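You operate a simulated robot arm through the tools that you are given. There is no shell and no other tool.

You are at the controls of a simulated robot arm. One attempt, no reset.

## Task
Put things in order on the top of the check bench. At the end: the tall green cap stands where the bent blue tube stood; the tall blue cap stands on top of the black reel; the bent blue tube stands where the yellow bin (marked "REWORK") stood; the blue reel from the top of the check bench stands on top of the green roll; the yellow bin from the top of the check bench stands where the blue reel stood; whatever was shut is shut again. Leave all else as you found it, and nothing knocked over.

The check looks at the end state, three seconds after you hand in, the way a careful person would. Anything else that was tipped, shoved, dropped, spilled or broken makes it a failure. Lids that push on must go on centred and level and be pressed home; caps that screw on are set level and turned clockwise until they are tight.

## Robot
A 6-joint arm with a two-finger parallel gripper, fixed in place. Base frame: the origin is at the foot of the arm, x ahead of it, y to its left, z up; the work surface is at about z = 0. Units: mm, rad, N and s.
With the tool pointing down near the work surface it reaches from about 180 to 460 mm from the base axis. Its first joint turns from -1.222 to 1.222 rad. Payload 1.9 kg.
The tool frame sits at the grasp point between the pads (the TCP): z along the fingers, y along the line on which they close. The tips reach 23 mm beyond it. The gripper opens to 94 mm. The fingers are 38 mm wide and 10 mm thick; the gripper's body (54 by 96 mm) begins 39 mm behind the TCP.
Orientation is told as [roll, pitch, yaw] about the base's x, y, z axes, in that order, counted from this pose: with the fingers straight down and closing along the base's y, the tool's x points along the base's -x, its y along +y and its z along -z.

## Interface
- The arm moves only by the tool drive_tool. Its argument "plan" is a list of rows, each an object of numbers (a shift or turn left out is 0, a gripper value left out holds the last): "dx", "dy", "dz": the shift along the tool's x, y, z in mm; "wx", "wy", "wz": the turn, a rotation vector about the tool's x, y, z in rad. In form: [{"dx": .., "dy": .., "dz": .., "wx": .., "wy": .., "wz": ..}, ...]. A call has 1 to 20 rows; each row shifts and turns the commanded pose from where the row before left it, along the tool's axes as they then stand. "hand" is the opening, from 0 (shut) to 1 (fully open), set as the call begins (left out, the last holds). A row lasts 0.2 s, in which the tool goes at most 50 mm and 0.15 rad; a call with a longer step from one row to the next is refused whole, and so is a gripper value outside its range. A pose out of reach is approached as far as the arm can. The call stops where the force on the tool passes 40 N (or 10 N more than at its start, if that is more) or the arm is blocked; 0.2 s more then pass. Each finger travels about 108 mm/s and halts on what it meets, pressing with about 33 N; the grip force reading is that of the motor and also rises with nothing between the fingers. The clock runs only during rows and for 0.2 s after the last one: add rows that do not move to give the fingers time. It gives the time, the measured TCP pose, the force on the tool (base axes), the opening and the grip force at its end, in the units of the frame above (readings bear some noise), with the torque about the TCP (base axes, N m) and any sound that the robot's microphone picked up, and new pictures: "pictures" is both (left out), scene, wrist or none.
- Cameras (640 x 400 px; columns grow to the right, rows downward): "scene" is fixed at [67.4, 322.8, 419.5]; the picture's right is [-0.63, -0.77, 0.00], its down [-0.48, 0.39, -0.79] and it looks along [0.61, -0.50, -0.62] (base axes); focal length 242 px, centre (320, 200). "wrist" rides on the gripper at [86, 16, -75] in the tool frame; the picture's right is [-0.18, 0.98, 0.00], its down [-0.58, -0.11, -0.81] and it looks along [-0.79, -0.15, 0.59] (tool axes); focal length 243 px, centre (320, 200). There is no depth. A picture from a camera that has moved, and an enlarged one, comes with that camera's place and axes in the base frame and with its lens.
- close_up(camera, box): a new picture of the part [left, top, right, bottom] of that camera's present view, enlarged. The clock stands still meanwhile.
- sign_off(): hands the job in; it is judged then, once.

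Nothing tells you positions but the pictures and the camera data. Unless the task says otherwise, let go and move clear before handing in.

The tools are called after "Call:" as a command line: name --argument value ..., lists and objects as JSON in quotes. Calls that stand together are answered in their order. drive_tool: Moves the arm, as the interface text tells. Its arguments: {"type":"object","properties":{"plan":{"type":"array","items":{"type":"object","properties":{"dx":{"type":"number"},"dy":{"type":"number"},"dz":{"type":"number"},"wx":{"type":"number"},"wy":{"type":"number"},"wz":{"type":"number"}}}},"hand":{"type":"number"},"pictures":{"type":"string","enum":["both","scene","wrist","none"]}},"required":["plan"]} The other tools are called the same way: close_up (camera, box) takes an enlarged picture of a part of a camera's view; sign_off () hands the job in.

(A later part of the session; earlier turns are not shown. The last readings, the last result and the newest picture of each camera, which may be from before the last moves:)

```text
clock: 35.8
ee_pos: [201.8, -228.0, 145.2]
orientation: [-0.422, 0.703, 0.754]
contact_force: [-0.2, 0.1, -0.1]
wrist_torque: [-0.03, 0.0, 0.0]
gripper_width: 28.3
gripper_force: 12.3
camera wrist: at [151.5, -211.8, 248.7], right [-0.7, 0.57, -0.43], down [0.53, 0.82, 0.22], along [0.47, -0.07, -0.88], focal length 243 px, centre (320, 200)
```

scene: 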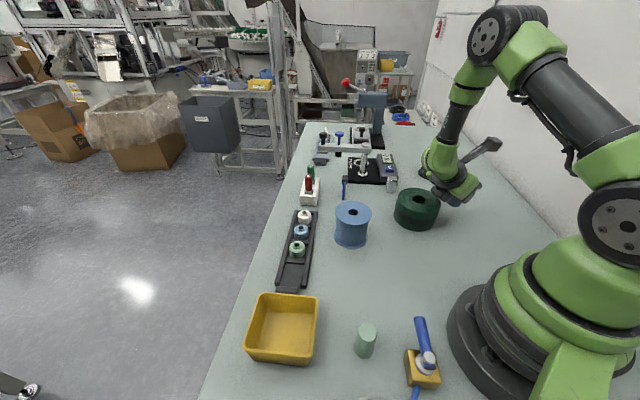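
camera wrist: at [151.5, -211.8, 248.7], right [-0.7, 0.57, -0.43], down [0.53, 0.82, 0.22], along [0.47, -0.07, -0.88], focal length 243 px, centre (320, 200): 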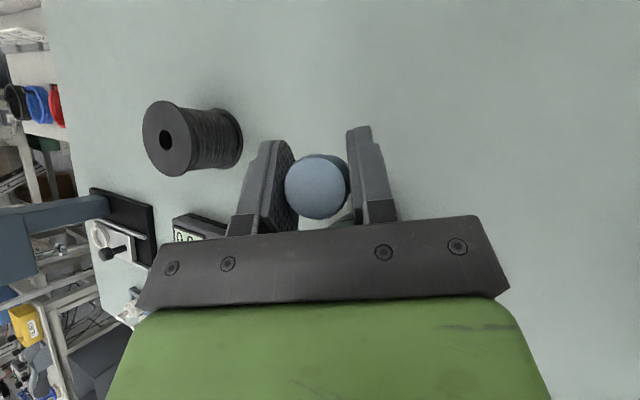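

That freed it (no flags). Now I'll swing the tool about the wrist through the forearm line toward upright, which should put the wrist into its comfortable branch.

Call:
drive_tool --plan '[{"dx": -28, "dz": -6, "wy": -0.14}, {"dx": -28, "dz": -6, "wy": -0.14}, {"dx": -28, "dz": -6, "wy": -0.14}, {"dx": -28, "dz": -6, "wy": -0.14}]' --pictures "both"

```text
clock: 36.8
ee_pos: [269.3, -141.4, 109.0]
orientation: [-0.322, 0.175, 0.976]
contact_force: [0.5, 0.2, -0.2]
wrist_torque: [-0.01, 0.01, -0.02]
gripper_width: 28.3
gripper_force: 11.8
camera wrist: at [195.5, -179.8, 189.3], right [-0.7, 0.63, -0.34], down [0.27, 0.68, 0.69], along [0.66, 0.39, -0.64], focal length 243 px, centre (320, 200)
```

scene: 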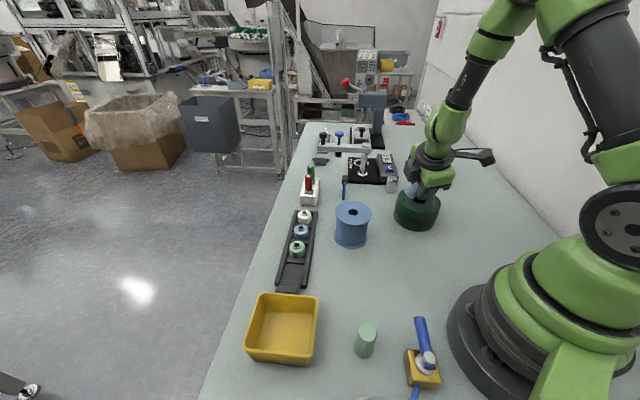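
wrist: 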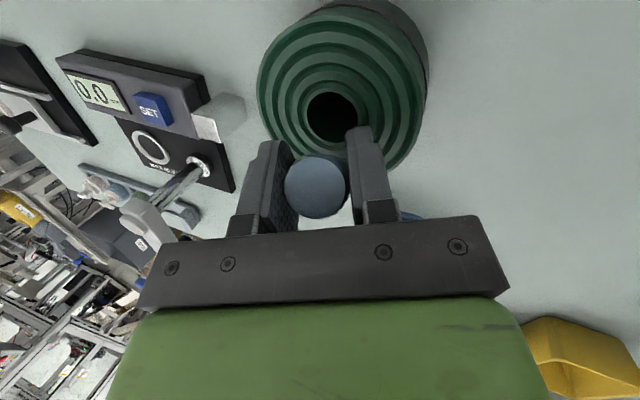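

Going well, no flags. I'll rise a little and finish the swing.

Call:
drive_tool --plan '[{"dz": -25}, {"dz": -15, "dx": -20, "wy": -0.14}, {"dz": -10, "dx": -20, "wy": -0.14}, {"dz": -5, "dx": -20, "wy": -0.14}]' --pictures "wrist"

```text
clock: 37.8
ee_pos: [284.8, -81.8, 153.6]
orientation: [-0.322, -0.222, 1.108]
contact_force: [0.2, 0.1, -0.7]
wrist_torque: [0.02, 0.01, -0.01]
gripper_width: 28.5
gripper_force: 11.8
out of reach, approached as far as the arm can: row 3
camera wrist: at [206.4, -152.1, 199.9], right [-0.72, 0.64, -0.26], down [0.04, 0.42, 0.91], along [0.69, 0.65, -0.33], focal length 243 px, centre (320, 200)
```

wrist: 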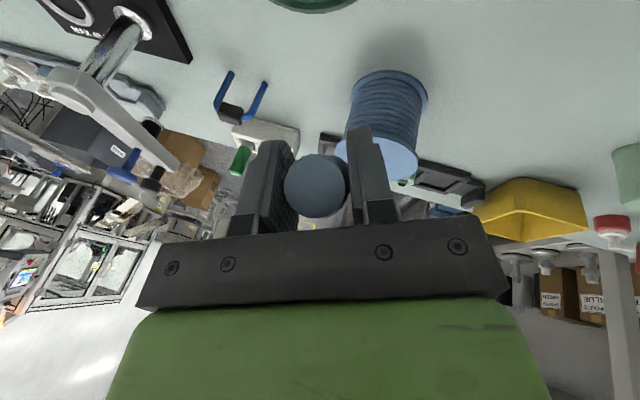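

Now I bring the tool upright (undo roll, then pitch) here in free air.

Call:
drive_tool --plan '[{"wx": -0.107}, {"wx": -0.107}, {"wx": -0.108}, {"wy": 0.074}, {"wy": 0.074}, {"wy": 0.074}, {}]' --pictures "wrist"

```text
clock: 39.4
ee_pos: [284.5, -82.1, 153.8]
orientation: [-0.004, 0.002, 1.109]
contact_force: [0.6, -0.1, 0.0]
wrist_torque: [-0.01, -0.01, 0.02]
gripper_width: 28.6
gripper_force: 12.2
camera wrist: at [232.2, -151.5, 229.4], right [-0.8, 0.6, 0.0], down [0.35, 0.47, 0.81], along [0.49, 0.64, -0.59], focal length 243 px, centre (320, 200)
```

wrist: 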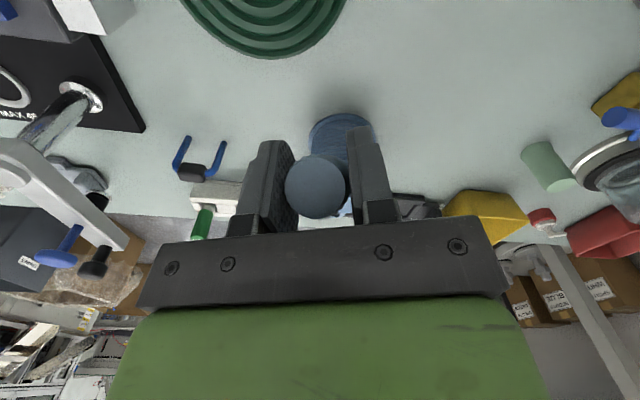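

Upright, level and unflagged at (284, -82, 154). Now I set yaw 1.6 and re-tilt by 0.8 so the cap hangs plumb again, this time in the good branch.

Call:
drive_tool --plan '[{"wz": -0.1225}, {"wz": -0.1225}, {"wz": -0.1225}, {"wz": -0.1225}, {"wy": 0.1333}, {"wy": 0.1333}, {"wy": 0.1333}, {"wy": 0.1333}, {"wy": 0.1333}, {"wy": 0.1333}, {}]' --pictures "wrist"

```text
clock: 41.8
ee_pos: [285.0, -80.8, 153.4]
orientation: [-0.007, 0.804, 1.596]
contact_force: [-0.1, -0.6, -0.6]
wrist_torque: [-0.01, -0.02, 0.0]
gripper_width: 28.2
gripper_force: 12.2
camera wrist: at [268.3, -88.5, 268.9], right [-0.99, 0.1, -0.14], down [0.08, 0.99, 0.14], along [0.15, 0.13, -0.98], focal length 243 px, centre (320, 200)
```

wrist: 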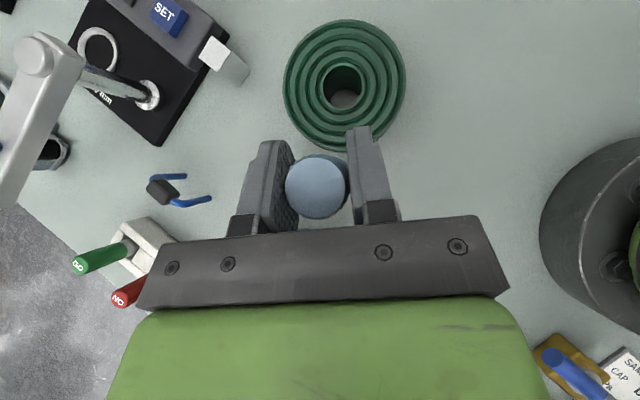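

Clean: cap plumb, and this view also shows the green roll centre near (271, -153). Next I carry it outward in two checked stages.

Call:
drive_tool --plan '[{"dx": 26, "dy": -8.06, "dz": 27}, {"dx": 26, "dy": -8.06, "dz": 27}, {"dx": 26, "dy": -8.06, "dz": 27}, {"dx": 26, "dy": -8.06, "dz": 27}]' --pictures "none"

```text
clock: 42.8
ee_pos: [319.1, -231.1, 155.7]
orientation: [-0.003, 0.803, 1.599]
contact_force: [-0.5, -1.3, 0.1]
wrist_torque: [0.02, -0.01, 0.01]
gripper_width: 28.2
gripper_force: 11.5
```

Call:
drive_tool --plan '[{"dx": 26, "dy": -8.06, "dz": 27}, {"dx": 26, "dy": -8.06, "dz": 27}, {"dx": 26, "dy": -8.06, "dz": 27}, {}]' --pictures "both"

```text
clock: 43.8
ee_pos: [344.4, -345.4, 154.9]
orientation: [-0.002, 0.8, 1.597]
contact_force: [0.2, 0.3, 0.2]
wrist_torque: [0.02, -0.02, 0.01]
gripper_width: 28.2
gripper_force: 12.3
camera wrist: at [328.1, -352.0, 269.1], right [-0.99, 0.1, -0.13], down [0.08, 0.99, 0.14], along [0.15, 0.13, -0.98], focal length 243 px, centre (320, 200)
```

scene: 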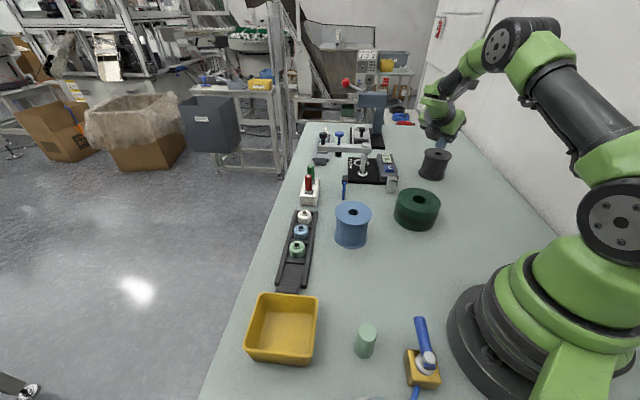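
wrist: 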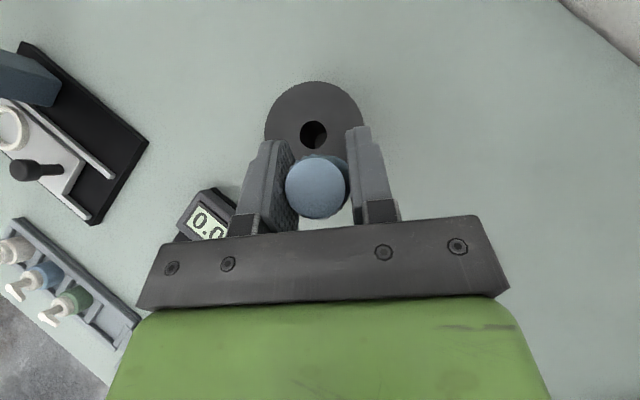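

The black reel's hole reads at (357.3, -379). I'll move the cap right above it and check the alignment before lowering.

Call:
drive_tool --plan '[{"dx": 12, "dy": -6.75, "dz": 12.35}, {"dx": 12, "dy": -6.75, "dz": 12.35}, {}, {}]' --pictures "both"

Call:
close_up --camera "scene" --box '[390, 80, 490, 190]'

```text
clock: 44.8
ee_pos: [360.2, -377.1, 156.4]
orientation: [-0.003, 0.802, 1.598]
contact_force: [-0.1, -0.1, 0.1]
wrist_torque: [0.04, 0.01, -0.02]
gripper_width: 28.4
gripper_force: 12.1
camera wrist: at [344.4, -384.4, 270.6], right [-0.99, 0.1, -0.13], down [0.08, 0.99, 0.14], along [0.15, 0.13, -0.98], focal length 243 px, centre (320, 200)
```

scene: 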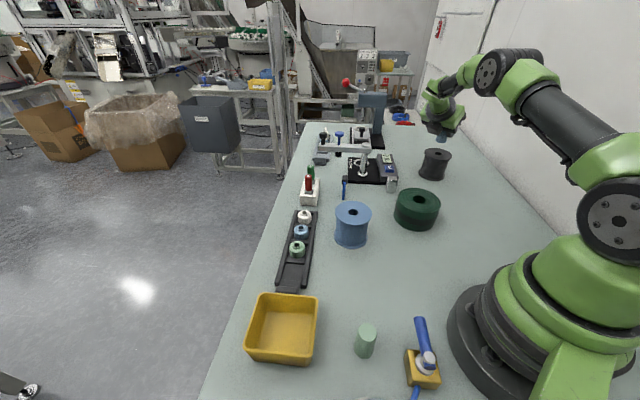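
wrist: 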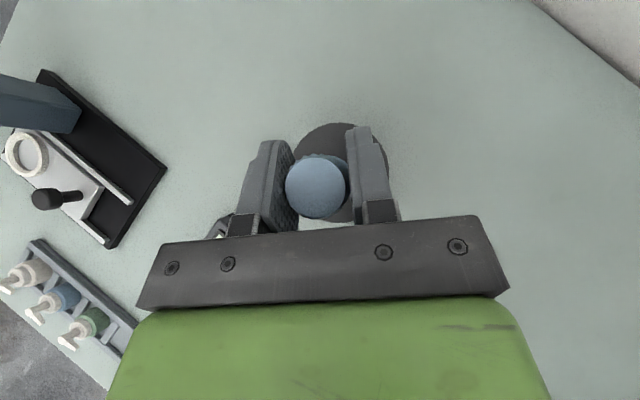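

```text
3.64 times, centred on (440, 135) of scene
camera zoom: at [67.4, 322.8, 419.5], right [-0.63, -0.77, 0.0], down [-0.48, 0.39, -0.79], along [0.61, -0.5, -0.62], focal length 880 px, centre (-116, 436)
```

zoom: 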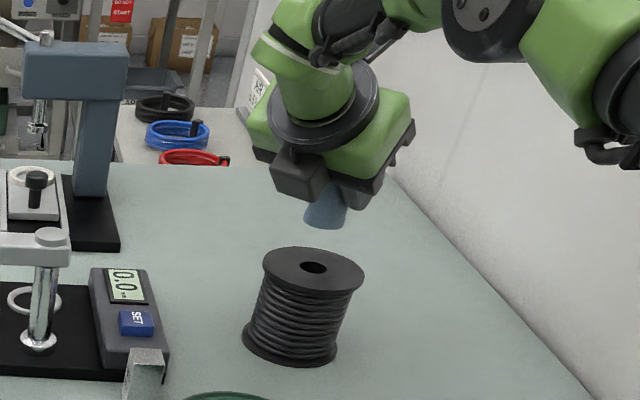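

Over the reel within about 3 mm. I'll correct that and lower to just above the reel top.

Call:
drive_tool --plan '[{"dx": 1.7, "dy": 2.5, "dz": 1.8}, {"dx": -8.6, "dz": 8.4}, {"dx": -8.6, "dz": 8.4}, {"dx": -7.2, "dz": 7}, {}, {}]' --pictures "both"

Call:
close_up --camera "scene" --box '[390, 80, 490, 190]'

```text
clock: 46.2
ee_pos: [358.6, -379.5, 119.5]
orientation: [-0.004, 0.804, 1.595]
contact_force: [0.3, -0.4, -0.4]
wrist_torque: [0.0, 0.0, 0.02]
gripper_width: 28.4
gripper_force: 11.8
camera wrist: at [342.7, -385.6, 234.3], right [-0.99, 0.1, -0.14], down [0.08, 0.99, 0.14], along [0.15, 0.13, -0.98], focal length 243 px, centre (320, 200)
```

scene: 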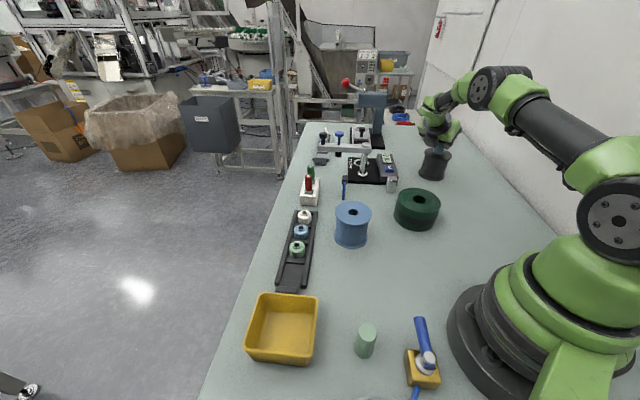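
wrist: 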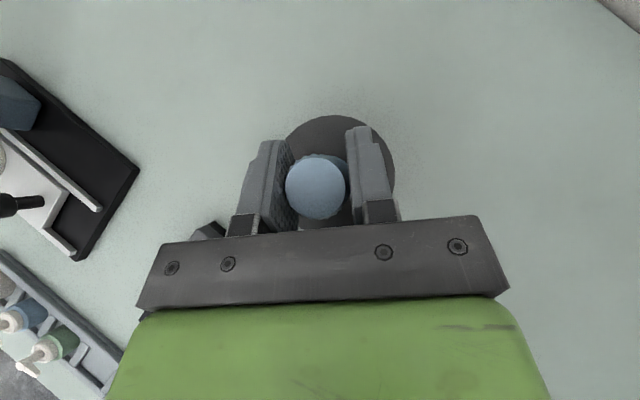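

```text
3.64 times, centred on (440, 135) of scene
camera zoom: at [67.4, 322.8, 419.5], right [-0.63, -0.77, 0.0], down [-0.48, 0.39, -0.79], along [0.61, -0.5, -0.62], focal length 880 px, centre (-116, 436)
```

zoom: 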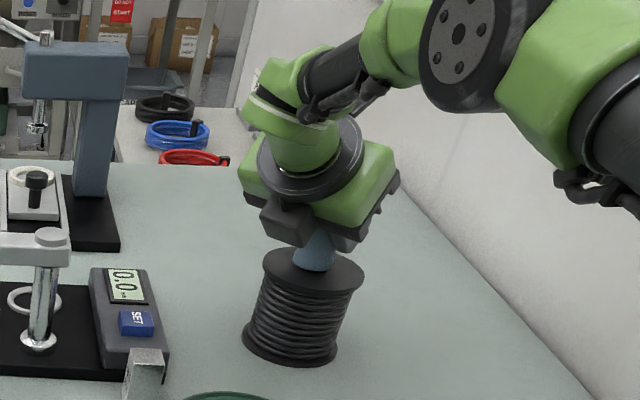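

The cap hangs centred a few millimetres above the reel. Lowering in small steps until I feel contact.

Call:
drive_tool --plan '[{"dx": -1.1, "dz": 1.05}, {"dx": -1.1, "dz": 1.05}, {}]' --pictures "none"

Call:
drive_tool --plan '[{"dx": -0.72, "dz": 0.7}, {}]' --pictures "none"

Call:
drive_tool --plan '[{"dx": -0.72, "dz": 0.7}, {}]' --pictures "none"

```text
clock: 47.0
ee_pos: [361.7, -378.6, 114.3]
orientation: [-0.005, 0.8, 1.598]
contact_force: [0.7, 0.0, -0.2]
wrist_torque: [0.0, -0.01, -0.01]
gripper_width: 28.0
gripper_force: 12.5
```

```text
clock: 47.6
ee_pos: [360.6, -378.6, 115.4]
orientation: [-0.004, 0.804, 1.596]
contact_force: [0.3, 0.3, 0.4]
wrist_torque: [0.02, 0.01, -0.01]
gripper_width: 28.5
gripper_force: 11.9
```

```text
clock: 48.2
ee_pos: [360.1, -378.8, 115.6]
orientation: [-0.005, 0.803, 1.596]
contact_force: [0.7, 0.2, 2.8]
wrist_torque: [0.0, -0.01, 0.02]
gripper_width: 28.4
gripper_force: 12.0
```

First sign of contact (about 3 N). One more small step to confirm it is seated.

Call:
drive_tool --plan '[{"dx": -0.5, "dz": 0.5}, {}]' --pictures "scene"

Call:
close_up --camera "scene" --box '[400, 110, 470, 190]'

```text
clock: 48.8
ee_pos: [361.8, -379.3, 115.1]
orientation: [-0.006, 0.803, 1.595]
contact_force: [-0.5, 0.3, 9.1]
wrist_torque: [0.02, 0.01, 0.01]
gripper_width: 27.9
gripper_force: 11.9
```

scene: 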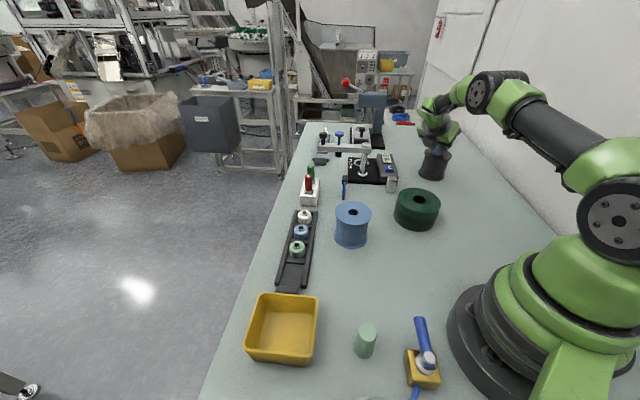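

```text
5.00 times, centred on (435, 150) of scene
camera zoom: at [67.4, 322.8, 419.5], right [-0.63, -0.77, 0.0], down [-0.48, 0.39, -0.79], along [0.61, -0.5, -0.62], focal length 1210 px, centre (-255, 450)
```

zoom: 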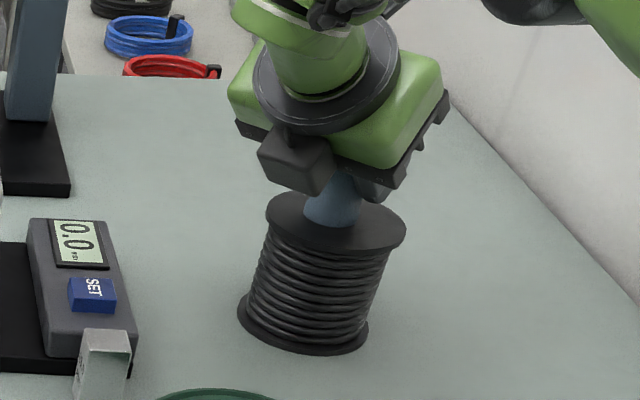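

Seated with 9 N. I'll ease the push slightly, then open the fingers.

Call:
drive_tool --plan '[{"dx": 0.4, "dz": -0.4}, {}]' --pictures "none"

Call:
drive_tool --plan '[{}, {}, {}]' --hand 0.6 --pictures "wrist"

```text
clock: 49.4
ee_pos: [360.0, -380.3, 114.8]
orientation: [-0.002, 0.804, 1.596]
contact_force: [-0.3, -1.4, 6.2]
wrist_torque: [-0.07, 0.03, 0.05]
gripper_width: 28.3
gripper_force: 11.4
```

```text
clock: 50.2
ee_pos: [362.2, -379.6, 114.7]
orientation: [-0.005, 0.805, 1.595]
contact_force: [0.4, 0.7, -0.5]
wrist_torque: [0.01, 0.04, -0.02]
gripper_width: 56.4
gripper_force: 0.0
camera wrist: at [344.9, -386.5, 229.9], right [-0.99, 0.1, -0.14], down [0.08, 0.99, 0.14], along [0.15, 0.13, -0.98], focal length 243 px, centre (320, 200)
```

wrist: 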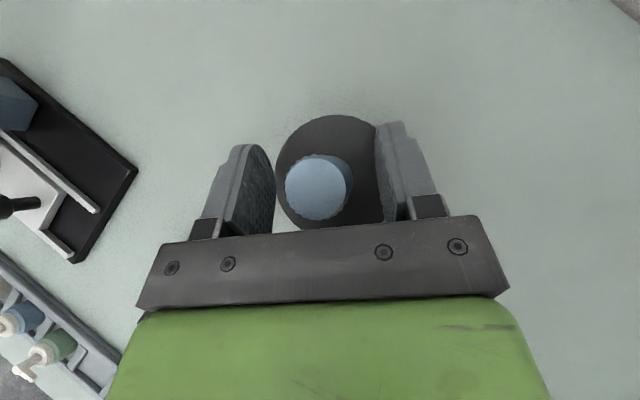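

The cap stands on the black reel, free of the fingers. I'll back out along the finger direction and return toward the centre.

Call:
drive_tool --plan '[{"dz": -12}, {"dz": -25}, {"dz": -30}, {"dz": -30}, {}]' --pictures "both"

Call:
close_up --camera "scene" --box '[390, 100, 490, 190]'

```text
clock: 51.4
ee_pos: [360.7, -310.3, 183.2]
orientation: [-0.003, 0.802, 1.595]
contact_force: [-0.6, 0.1, -0.4]
wrist_torque: [-0.03, 0.02, 0.01]
gripper_width: 56.3
gripper_force: 0.1
camera wrist: at [344.0, -317.5, 297.3], right [-0.99, 0.1, -0.14], down [0.08, 0.99, 0.14], along [0.15, 0.13, -0.98], focal length 243 px, centre (320, 200)
```

scene: 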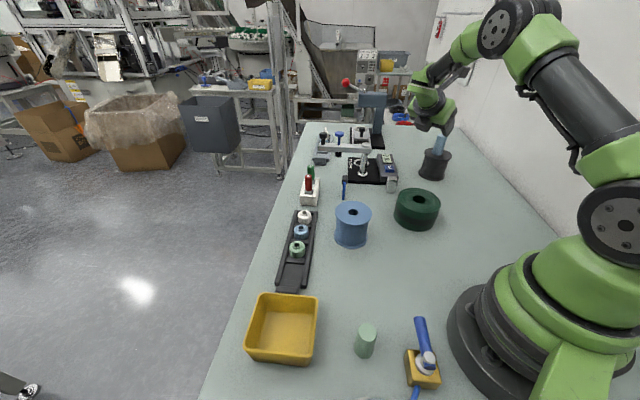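
wrist: 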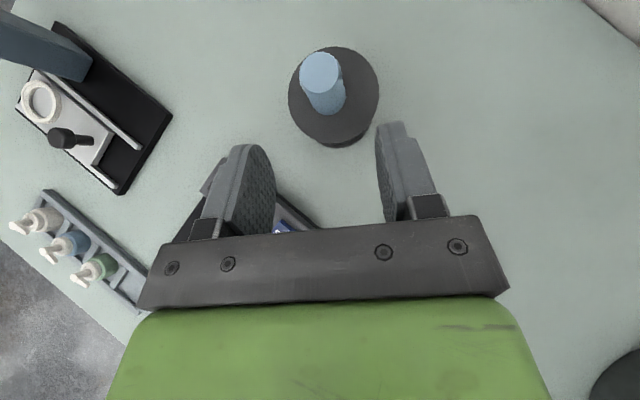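

```text
4.44 times, centred on (440, 145) of scene
camera zoom: at [67.4, 322.8, 419.5], right [-0.63, -0.77, 0.0], down [-0.48, 0.39, -0.79], along [0.61, -0.5, -0.62], focal length 1076 px, centre (-213, 444)
```

zoom: 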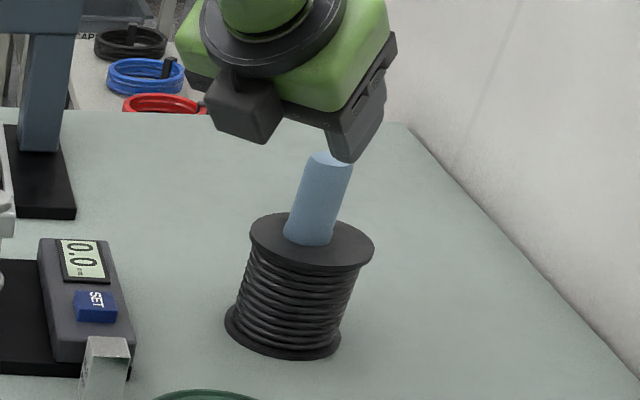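

The blue cap stands upright on the black reel. Now I return toward the centre and set the tool upright for the blue reel.

Call:
drive_tool --plan '[{"dx": -28.3, "dy": 11.4, "dz": -25.5}, {"dx": -28.3, "dy": 11.4, "dz": -25.5}, {"dx": -28.3, "dy": 11.4, "dz": -25.5}, {"dx": -28.3, "dy": 11.4, "dz": -25.5}, {"dx": -28.3, "dy": 11.4, "dz": -25.5}, {"dx": -28.3, "dy": 11.4, "dz": -25.5}, {"wy": -0.1333}, {"wy": -0.1333}, {"wy": -0.1333}, {"wy": -0.1333}, {"wy": -0.1333}, {"wy": -0.1333}, {}]' --hand 1 --pictures "both"

```text
clock: 54.2
ee_pos: [284.6, -83.9, 166.1]
orientation: [-0.003, 0.003, 1.6]
contact_force: [-0.5, -0.8, 0.0]
wrist_torque: [0.02, -0.03, -0.02]
gripper_width: 93.9
gripper_force: 0.0
camera wrist: at [270.5, -170.9, 242.3], right [-0.99, 0.16, 0.0], down [0.09, 0.58, 0.81], along [0.13, 0.8, -0.59], focal length 243 px, centre (320, 200)
```

scene: 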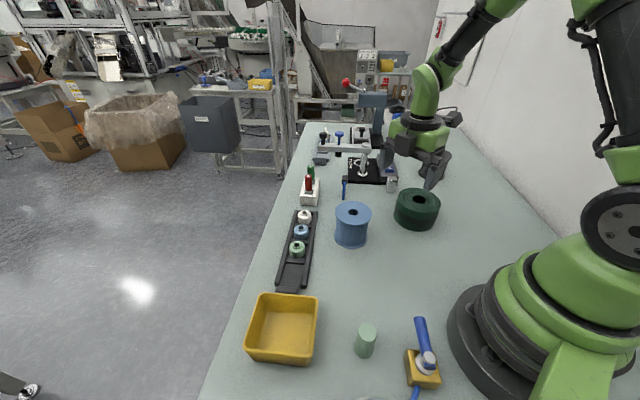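
wrist: 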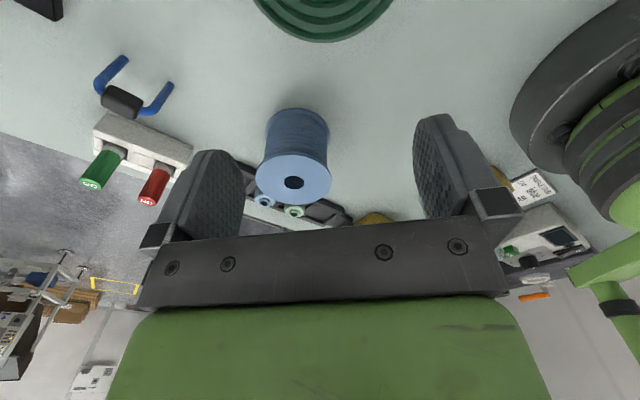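

Upright again at (285, -84, 166) with the gripper open. Next I hover above the blue reel to centre on it.

Call:
drive_tool --plan '[{"dx": -33.5, "dy": -15.8}, {"dx": -33.5, "dy": -15.8}, {"dx": -33.5, "dy": -15.8}, {"dz": 15}, {}]' --pictures "both"

Call:
close_up --camera "wrist" --box '[200, 0, 440, 150]'

```text
clock: 55.4
ee_pos: [329.3, 17.9, 149.6]
orientation: [-0.005, 0.003, 1.598]
contact_force: [-0.1, -0.6, -0.5]
wrist_torque: [0.0, 0.01, -0.01]
gripper_width: 94.0
gripper_force: 0.1
camera wrist: at [315.2, -68.4, 225.7], right [-0.99, 0.16, 0.0], down [0.09, 0.59, 0.81], along [0.13, 0.8, -0.59], focal length 243 px, centre (320, 200)
```

scene: 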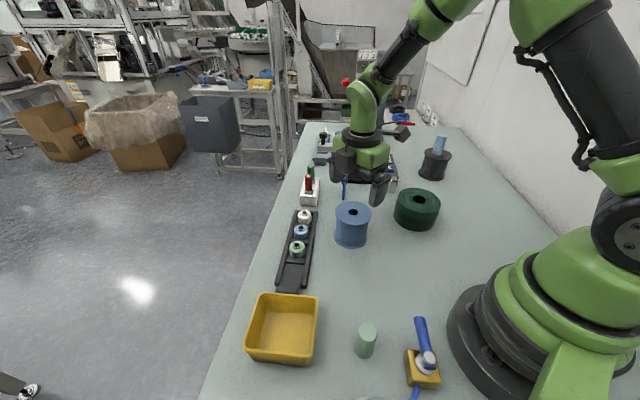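
wrist: 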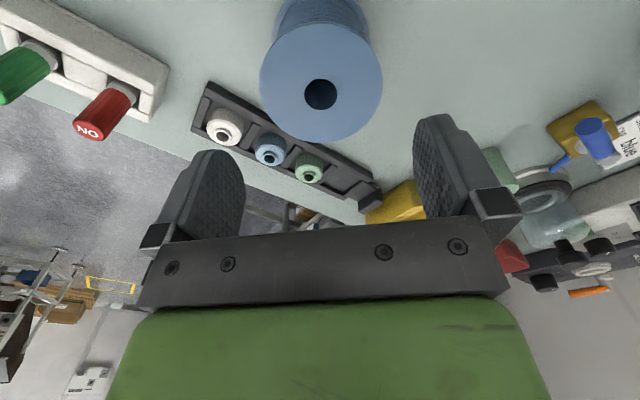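

```text
2.67 times, centred on (320, 75) of wrist
camera zoom: at [315.2, -68.4, 225.7], right [-0.99, 0.16, 0.0], down [0.09, 0.59, 0.81], along [0.13, 0.8, -0.59], focal length 647 px, centre (320, 533)
```

zoom: 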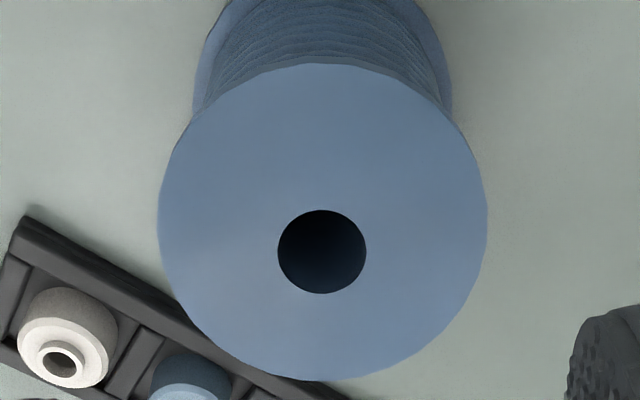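

The reel is centred under the TCP to within 2 mm, about 80 mm across and about 77 mm tall. Descending around its upper flange.

Call:
drive_tool --plan '[{"dx": 2, "dz": 20}, {"dz": 20}, {"dz": 15}, {}]' --pictures "wrist"

Call:
close_up --camera "wrist" --box '[160, 40, 520, 240]'

```text
clock: 56.4
ee_pos: [330.1, 13.9, 95.9]
orientation: [-0.004, 0.003, 1.598]
contact_force: [0.0, -0.4, 1.0]
wrist_torque: [0.0, 0.0, 0.0]
gripper_width: 94.1
gripper_force: 0.0
camera wrist: at [316.1, -72.6, 171.4], right [-0.99, 0.16, 0.0], down [0.09, 0.59, 0.81], along [0.13, 0.8, -0.59], focal length 243 px, centre (320, 200)
```

wrist: 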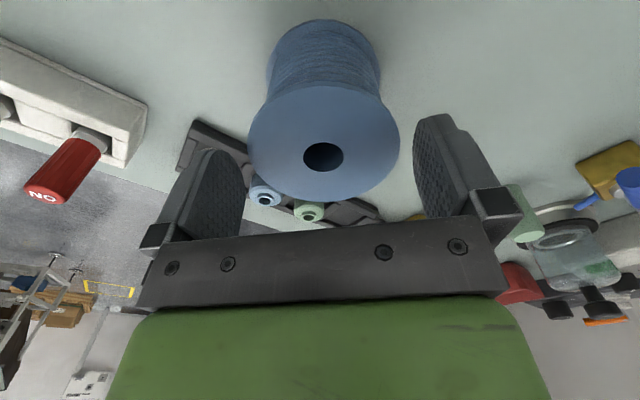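

```text
1.78 times, centred on (340, 140) of wrist
camera zoom: at [316.1, -72.6, 171.4], right [-0.99, 0.16, 0.0], down [0.09, 0.59, 0.81], along [0.13, 0.8, -0.59], focal length 431 px, centre (284, 307)
```

zoom: 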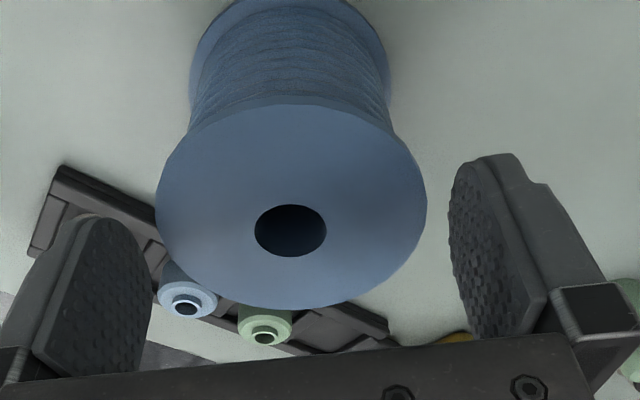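

Offset is only about 1 mm now. Continuing down to z≈57 and gripping.

Call:
drive_tool --plan '[{"dx": -1, "dy": 1.2, "dz": 10}, {"dz": 10}, {"dz": 10}, {"dz": 9}, {}]' --pictures "wrist"

```text
clock: 57.6
ee_pos: [328.9, 14.7, 55.9]
orientation: [-0.003, 0.002, 1.598]
contact_force: [0.5, 0.0, -0.1]
wrist_torque: [0.02, 0.01, 0.02]
gripper_width: 94.0
gripper_force: 0.1
camera wrist: at [314.8, -71.4, 132.8], right [-0.99, 0.16, 0.0], down [0.09, 0.59, 0.81], along [0.13, 0.8, -0.59], focal length 243 px, centre (320, 200)
```

wrist: 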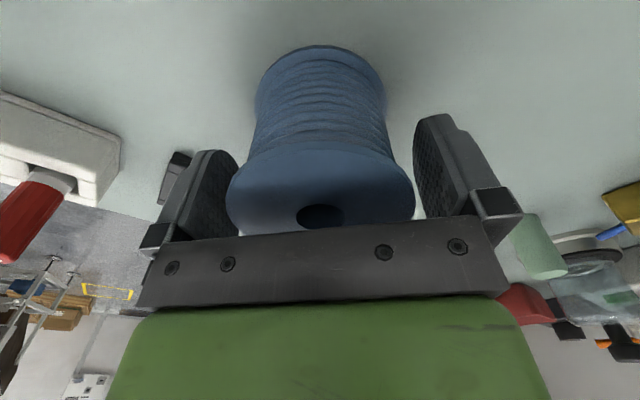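

The reel stands between the pads. Closing.

Call:
drive_tool --plan '[{}, {}, {}, {}]' --hand 0 --pictures "wrist"

```text
clock: 58.6
ee_pos: [328.9, 13.9, 56.4]
orientation: [-0.004, 0.002, 1.598]
contact_force: [-0.2, -0.6, -0.1]
wrist_torque: [0.02, 0.01, -0.02]
gripper_width: 78.7
gripper_force: 33.1
camera wrist: at [314.8, -71.4, 132.9], right [-0.99, 0.16, 0.0], down [0.09, 0.59, 0.81], along [0.13, 0.8, -0.59], focal length 243 px, centre (320, 200)
```

wrist: 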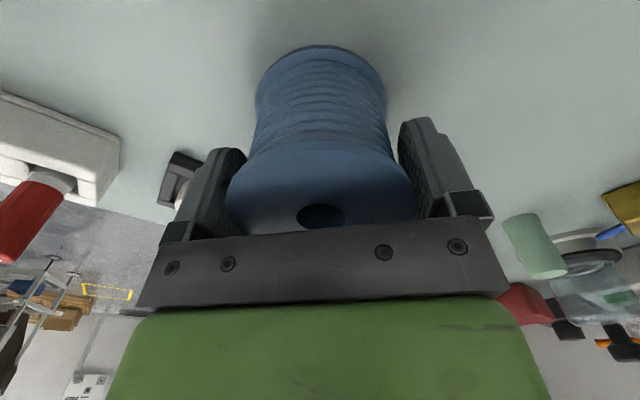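

Gripped at 78.7 mm with 33 N; the reel's place is at about (329, 15). Lifting it.

Call:
drive_tool --plan '[{"dz": -5}, {"dz": -10}, {"dz": -20}, {"dz": -20}, {"dz": -20}, {"dz": -20}, {}]' --pictures "both"

```text
clock: 60.2
ee_pos: [329.1, 16.0, 153.1]
orientation: [-0.003, 0.001, 1.599]
contact_force: [-0.3, 0.1, -0.8]
wrist_torque: [0.0, 0.02, -0.02]
gripper_width: 78.6
gripper_force: 33.2
camera wrist: at [315.9, -69.9, 228.9], right [-0.99, 0.16, 0.0], down [0.09, 0.59, 0.81], along [0.13, 0.8, -0.59], focal length 243 px, centre (320, 200)
```

scene: 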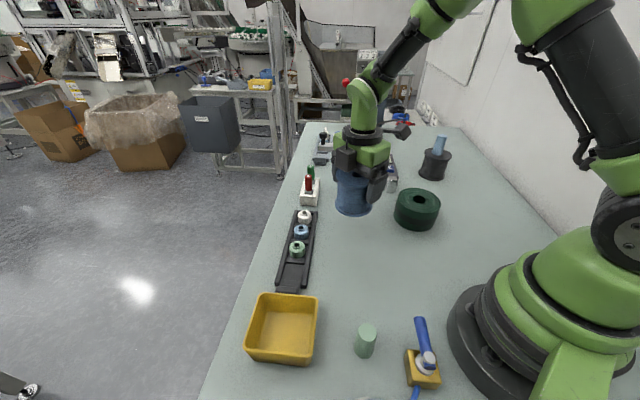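
wrist: 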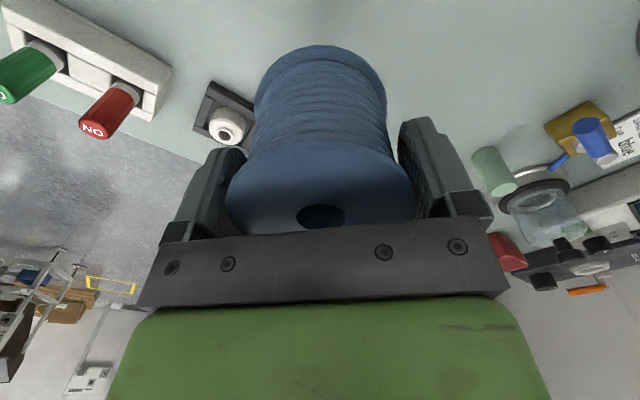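

The reel hangs steady. The green roll's centre reads (271.5, -152.5), top at about 60 mm; I carry the reel over it.

Call:
drive_tool --plan '[{"dx": 20, "dy": 7}, {"dx": 35, "dy": 13}, {"dx": 35, "dy": 13.5}, {"dx": 35, "dy": 13.5}, {"dx": 30, "dy": 11}, {"dx": 10.3, "dy": 4.4}, {}]' --pictures "both"

Call:
close_up --camera "scene" --box '[360, 120, 480, 250]'

```text
clock: 61.8
ee_pos: [267.7, -147.0, 151.4]
orientation: [-0.001, 0.001, 1.599]
contact_force: [0.2, 0.2, -2.0]
wrist_torque: [-0.04, 0.01, 0.03]
gripper_width: 78.7
gripper_force: 32.5
camera wrist: at [254.4, -234.7, 227.9], right [-0.99, 0.16, 0.0], down [0.09, 0.59, 0.81], along [0.13, 0.8, -0.59], focal length 243 px, centre (320, 200)
```

scene: 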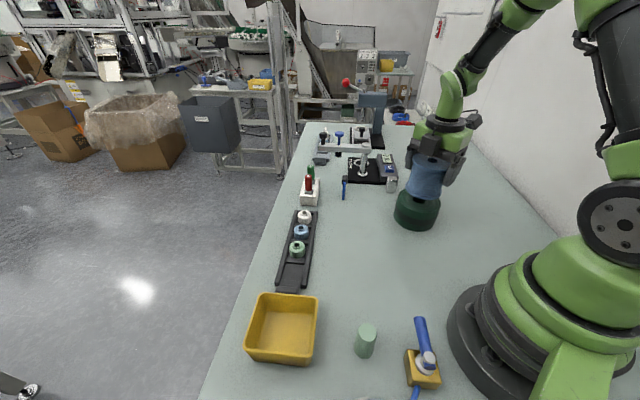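
wrist: 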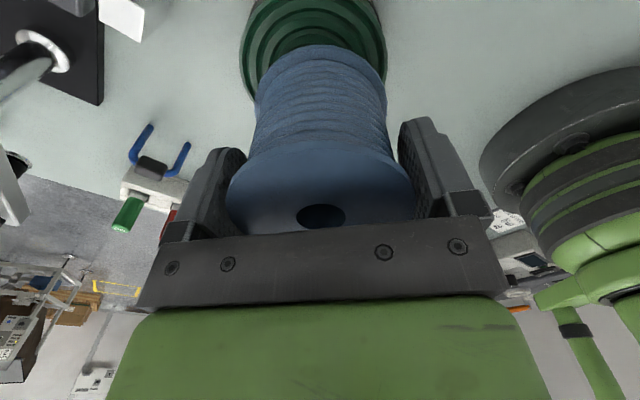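

```text
3.08 times, centred on (420, 185) of scene
camera zoom: at [67.4, 322.8, 419.5], right [-0.63, -0.77, 0.0], down [-0.48, 0.39, -0.79], along [0.61, -0.5, -0.62], focal length 745 px, centre (12, 246)
```

zoom: 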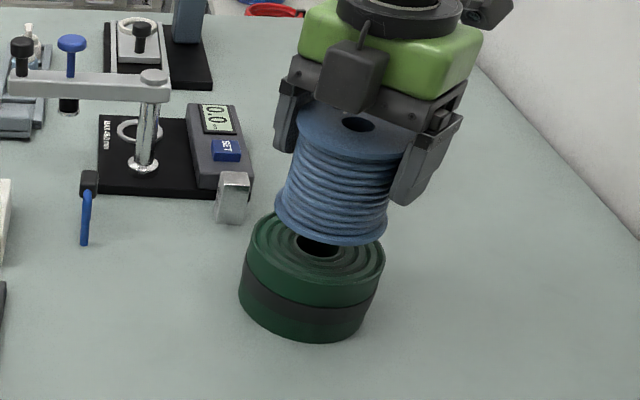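

Reel is above the roll. I'll take another reading to average out the position noise before lowering.

Call:
drive_tool --plan '[{}]' --pictures "none"

Call:
drive_tool --plan '[{}]' --pictures "none"

Call:
drive_tool --plan '[{}]' --pictures "none"

```text
clock: 62.2
ee_pos: [267.4, -147.7, 150.9]
orientation: [-0.002, 0.001, 1.598]
contact_force: [-0.1, -0.3, -1.1]
wrist_torque: [-0.01, -0.02, -0.04]
gripper_width: 79.0
gripper_force: 32.9
```

```text
clock: 62.6
ee_pos: [269.5, -148.6, 152.7]
orientation: [-0.003, 0.002, 1.599]
contact_force: [0.1, 0.3, -0.7]
wrist_torque: [0.02, -0.01, 0.01]
gripper_width: 79.0
gripper_force: 33.1
```

```text
clock: 63.0
ee_pos: [268.5, -148.1, 151.7]
orientation: [-0.003, 0.003, 1.599]
contact_force: [-0.5, -0.1, -1.5]
wrist_torque: [0.02, 0.01, -0.02]
gripper_width: 78.8
gripper_force: 33.1
```

Average is (268.3, -147.9), so I nudge by about 3 mm each way and lower toward the roll.

Call:
drive_tool --plan '[{"dx": 3.2, "dy": -3.1}, {"dz": 10}, {"dz": 10}, {"dz": 6}, {}]' --pictures "both"

Call:
close_up --camera "scene" --box '[360, 120, 480, 250]'

```text
clock: 64.2
ee_pos: [273.5, -153.8, 125.9]
orientation: [-0.004, 0.001, 1.598]
contact_force: [0.2, -0.5, -0.5]
wrist_torque: [0.02, 0.01, 0.0]
gripper_width: 78.7
gripper_force: 33.2
camera wrist: at [259.6, -239.7, 201.7], right [-0.99, 0.16, 0.0], down [0.09, 0.59, 0.81], along [0.13, 0.8, -0.59], focal length 243 px, centre (320, 200)
```

scene: 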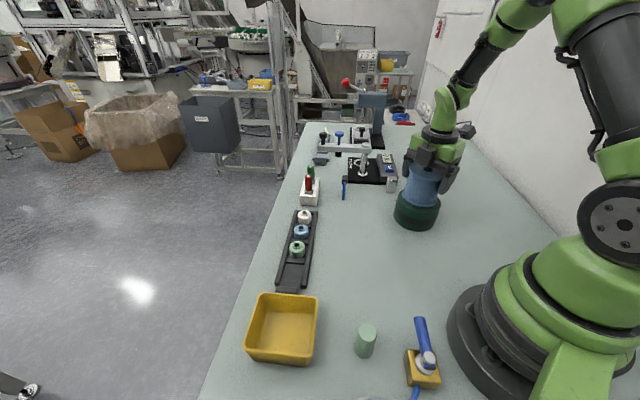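
wrist: 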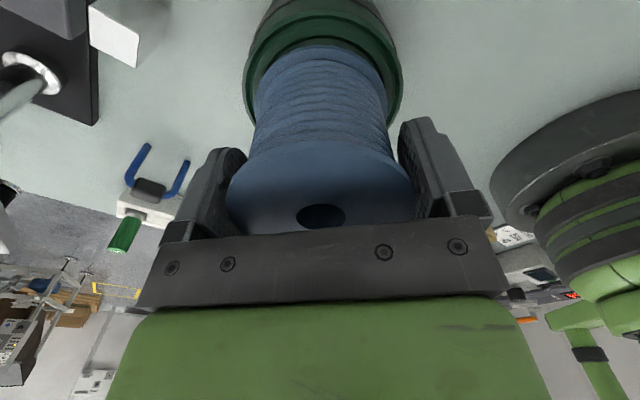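

```text
3.08 times, centred on (420, 185) of scene
camera zoom: at [67.4, 322.8, 419.5], right [-0.63, -0.77, 0.0], down [-0.48, 0.39, -0.79], along [0.61, -0.5, -0.62], focal length 745 px, centre (12, 246)
```

zoom: 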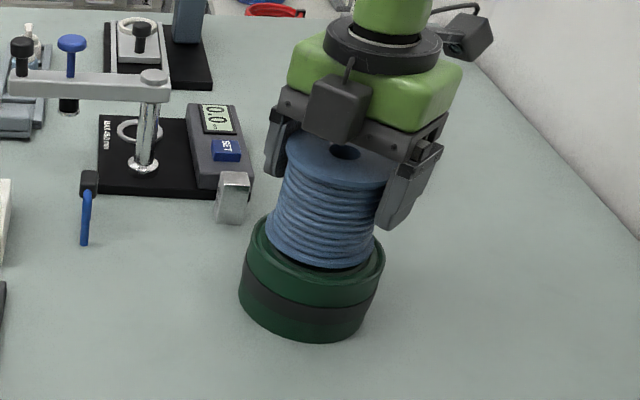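

Alignment in both views looks within a few millimetres. Lowering gently to contact.

Call:
drive_tool --plan '[{"dx": 2, "dz": 3}, {"dz": 2}, {"dz": 1}, {}]' --pictures "none"

Call:
drive_tool --plan '[{"dz": 1}, {}]' --pictures "none"

Call:
drive_tool --plan '[{"dz": 1}, {}]' --pictures "none"

```text
clock: 65.2
ee_pos: [274.8, -155.1, 118.9]
orientation: [-0.004, 0.002, 1.599]
contact_force: [0.2, 0.9, -0.9]
wrist_torque: [0.0, 0.01, -0.01]
gripper_width: 78.4
gripper_force: 33.4
```

```text
clock: 65.8
ee_pos: [273.4, -154.5, 120.0]
orientation: [-0.004, 0.003, 1.598]
contact_force: [0.8, -0.2, -1.8]
wrist_torque: [-0.01, 0.0, 0.0]
gripper_width: 78.7
gripper_force: 32.9
```

```text
clock: 66.4
ee_pos: [273.5, -155.0, 119.0]
orientation: [-0.005, 0.002, 1.6]
contact_force: [-0.6, 0.3, -1.5]
wrist_torque: [0.03, -0.01, -0.01]
gripper_width: 78.7
gripper_force: 33.1
```

Call:
drive_tool --plan '[{"dz": 1}, {}]' --pictures "none"

Call:
drive_tool --plan '[{"dz": 1}, {}]' --pictures "none"

Call:
drive_tool --plan '[{"dz": 1}, {}]' --pictures "scene"

Call:
close_up --camera "scene" --box '[380, 150, 460, 240]'

```text
clock: 67.0
ee_pos: [273.3, -155.6, 117.9]
orientation: [-0.002, 0.003, 1.599]
contact_force: [-1.0, 0.0, -1.4]
wrist_torque: [0.01, 0.03, 0.0]
gripper_width: 78.7
gripper_force: 32.9
```

```text
clock: 67.6
ee_pos: [273.9, -155.6, 116.8]
orientation: [-0.004, 0.003, 1.6]
contact_force: [-6.9, -1.1, 20.3]
wrist_torque: [0.06, 1.02, 0.06]
gripper_width: 78.8
gripper_force: 33.1
```

```text
clock: 68.2
ee_pos: [274.9, -156.1, 115.5]
orientation: [-0.005, 0.006, 1.599]
contact_force: [4.4, 0.6, 30.7]
wrist_torque: [0.19, 0.46, 0.1]
gripper_width: 78.7
gripper_force: 33.1
```

scene: 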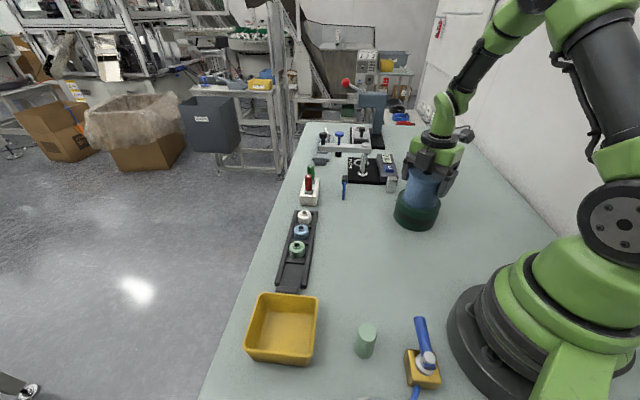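

```text
4.44 times, centred on (420, 195) of scene
camera zoom: at [67.4, 322.8, 419.5], right [-0.63, -0.77, 0.0], down [-0.48, 0.39, -0.79], along [0.61, -0.5, -0.62], focal length 1076 px, centre (-124, 222)
```

zoom: 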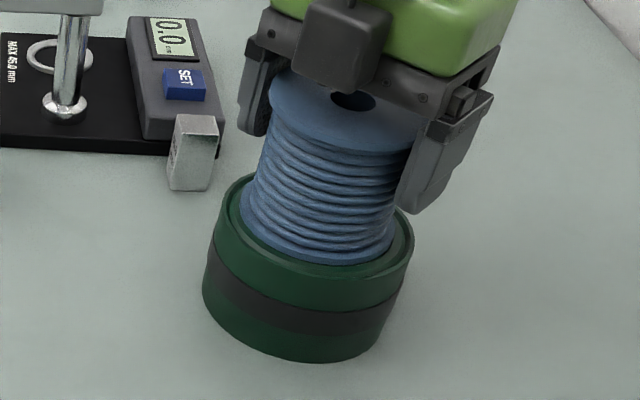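

Seated (contact at z≈117) and nicely centred inside the roll's rim. I'll relieve the push and open.

Call:
drive_tool --plan '[{"dz": -1.3}, {}]' --pictures "none"

Call:
drive_tool --plan '[{}, {}, {}]' --hand 1 --pictures "both"

```text
clock: 68.8
ee_pos: [273.0, -155.3, 115.4]
orientation: [-0.004, 0.001, 1.599]
contact_force: [4.4, -2.1, 15.1]
wrist_torque: [-0.46, -0.01, 0.14]
gripper_width: 78.5
gripper_force: 33.4
```

```text
clock: 69.6
ee_pos: [272.3, -154.6, 115.1]
orientation: [-0.001, 0.002, 1.6]
contact_force: [-0.7, -0.9, -0.1]
wrist_torque: [0.02, 0.02, -0.01]
gripper_width: 93.9
gripper_force: 0.0
camera wrist: at [258.6, -241.8, 191.7], right [-0.99, 0.16, 0.0], down [0.09, 0.59, 0.81], along [0.13, 0.8, -0.59], focal length 243 px, centre (320, 200)
```

scene: 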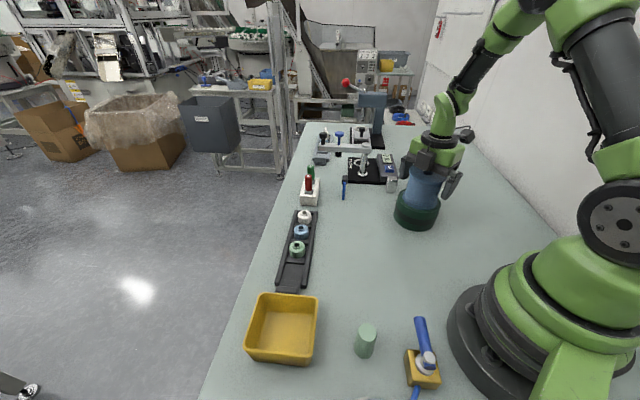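
wrist: 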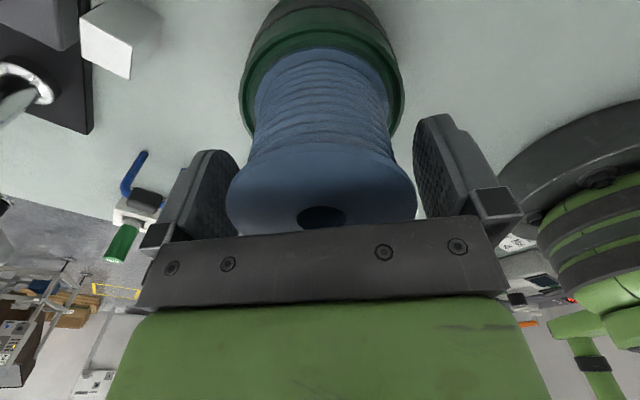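

The reel stands on the green roll. Rising clear, then crossing over to the yellow bin.

Call:
drive_tool --plan '[{"dz": -10}, {"dz": -20}, {"dz": -25}, {"dz": -25}, {"dz": -20}, {}]' --pictures "both"

Call:
drive_tool --plan '[{"dx": -40, "dy": 2.2}, {"dx": -41, "dy": 2.2}, {"dx": -41, "dy": 2.2}, {"dx": -41, "dy": 2.2}, {"dx": -41, "dy": 2.2}, {"wz": 0.138}, {"wz": 0.138}, {"wz": 0.138}, {"wz": 0.138}, {"wz": 0.138}, {"wz": 0.138}]' --pictures "both"

```text
clock: 71.0
ee_pos: [273.1, -156.1, 215.2]
orientation: [-0.005, 0.001, 1.598]
contact_force: [0.8, 0.0, 0.1]
wrist_torque: [-0.04, 0.01, -0.01]
gripper_width: 93.9
gripper_force: 0.1
camera wrist: at [258.3, -241.8, 291.8], right [-0.99, 0.16, 0.0], down [0.09, 0.59, 0.81], along [0.13, 0.8, -0.59], focal length 243 px, centre (320, 200)
```

scene: 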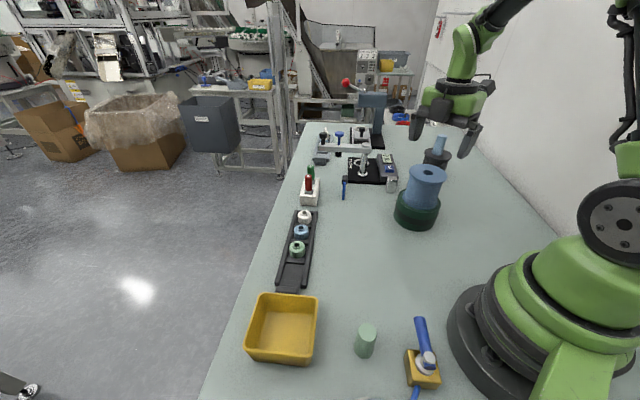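
wrist: 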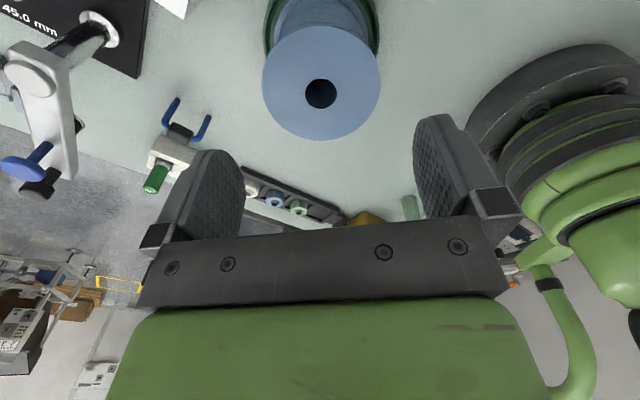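

```text
clock: 73.4
ee_pos: [257.8, 48.0, 216.5]
orientation: [-0.005, 0.0, 0.768]
contact_force: [-0.2, -0.2, 0.3]
wrist_torque: [0.0, -0.01, -0.01]
gripper_width: 93.9
gripper_force: 0.1
camera wrist: at [183.8, 0.3, 291.9], right [-0.55, 0.84, 0.0], down [0.49, 0.33, 0.81], along [0.68, 0.44, -0.59], focal length 243 px, centre (320, 200)
```

scene: 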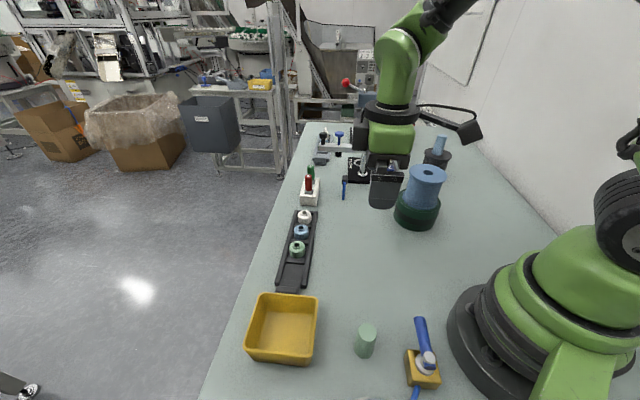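
wrist: 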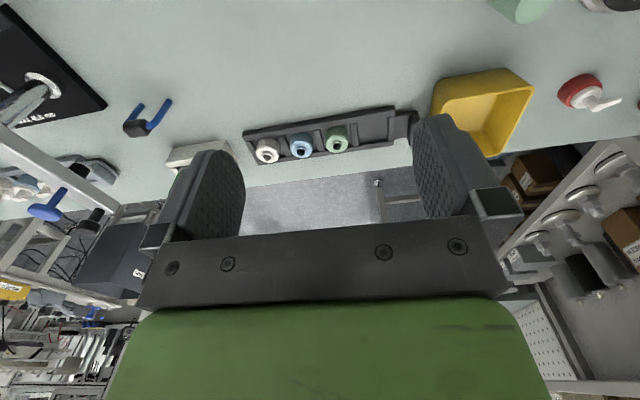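

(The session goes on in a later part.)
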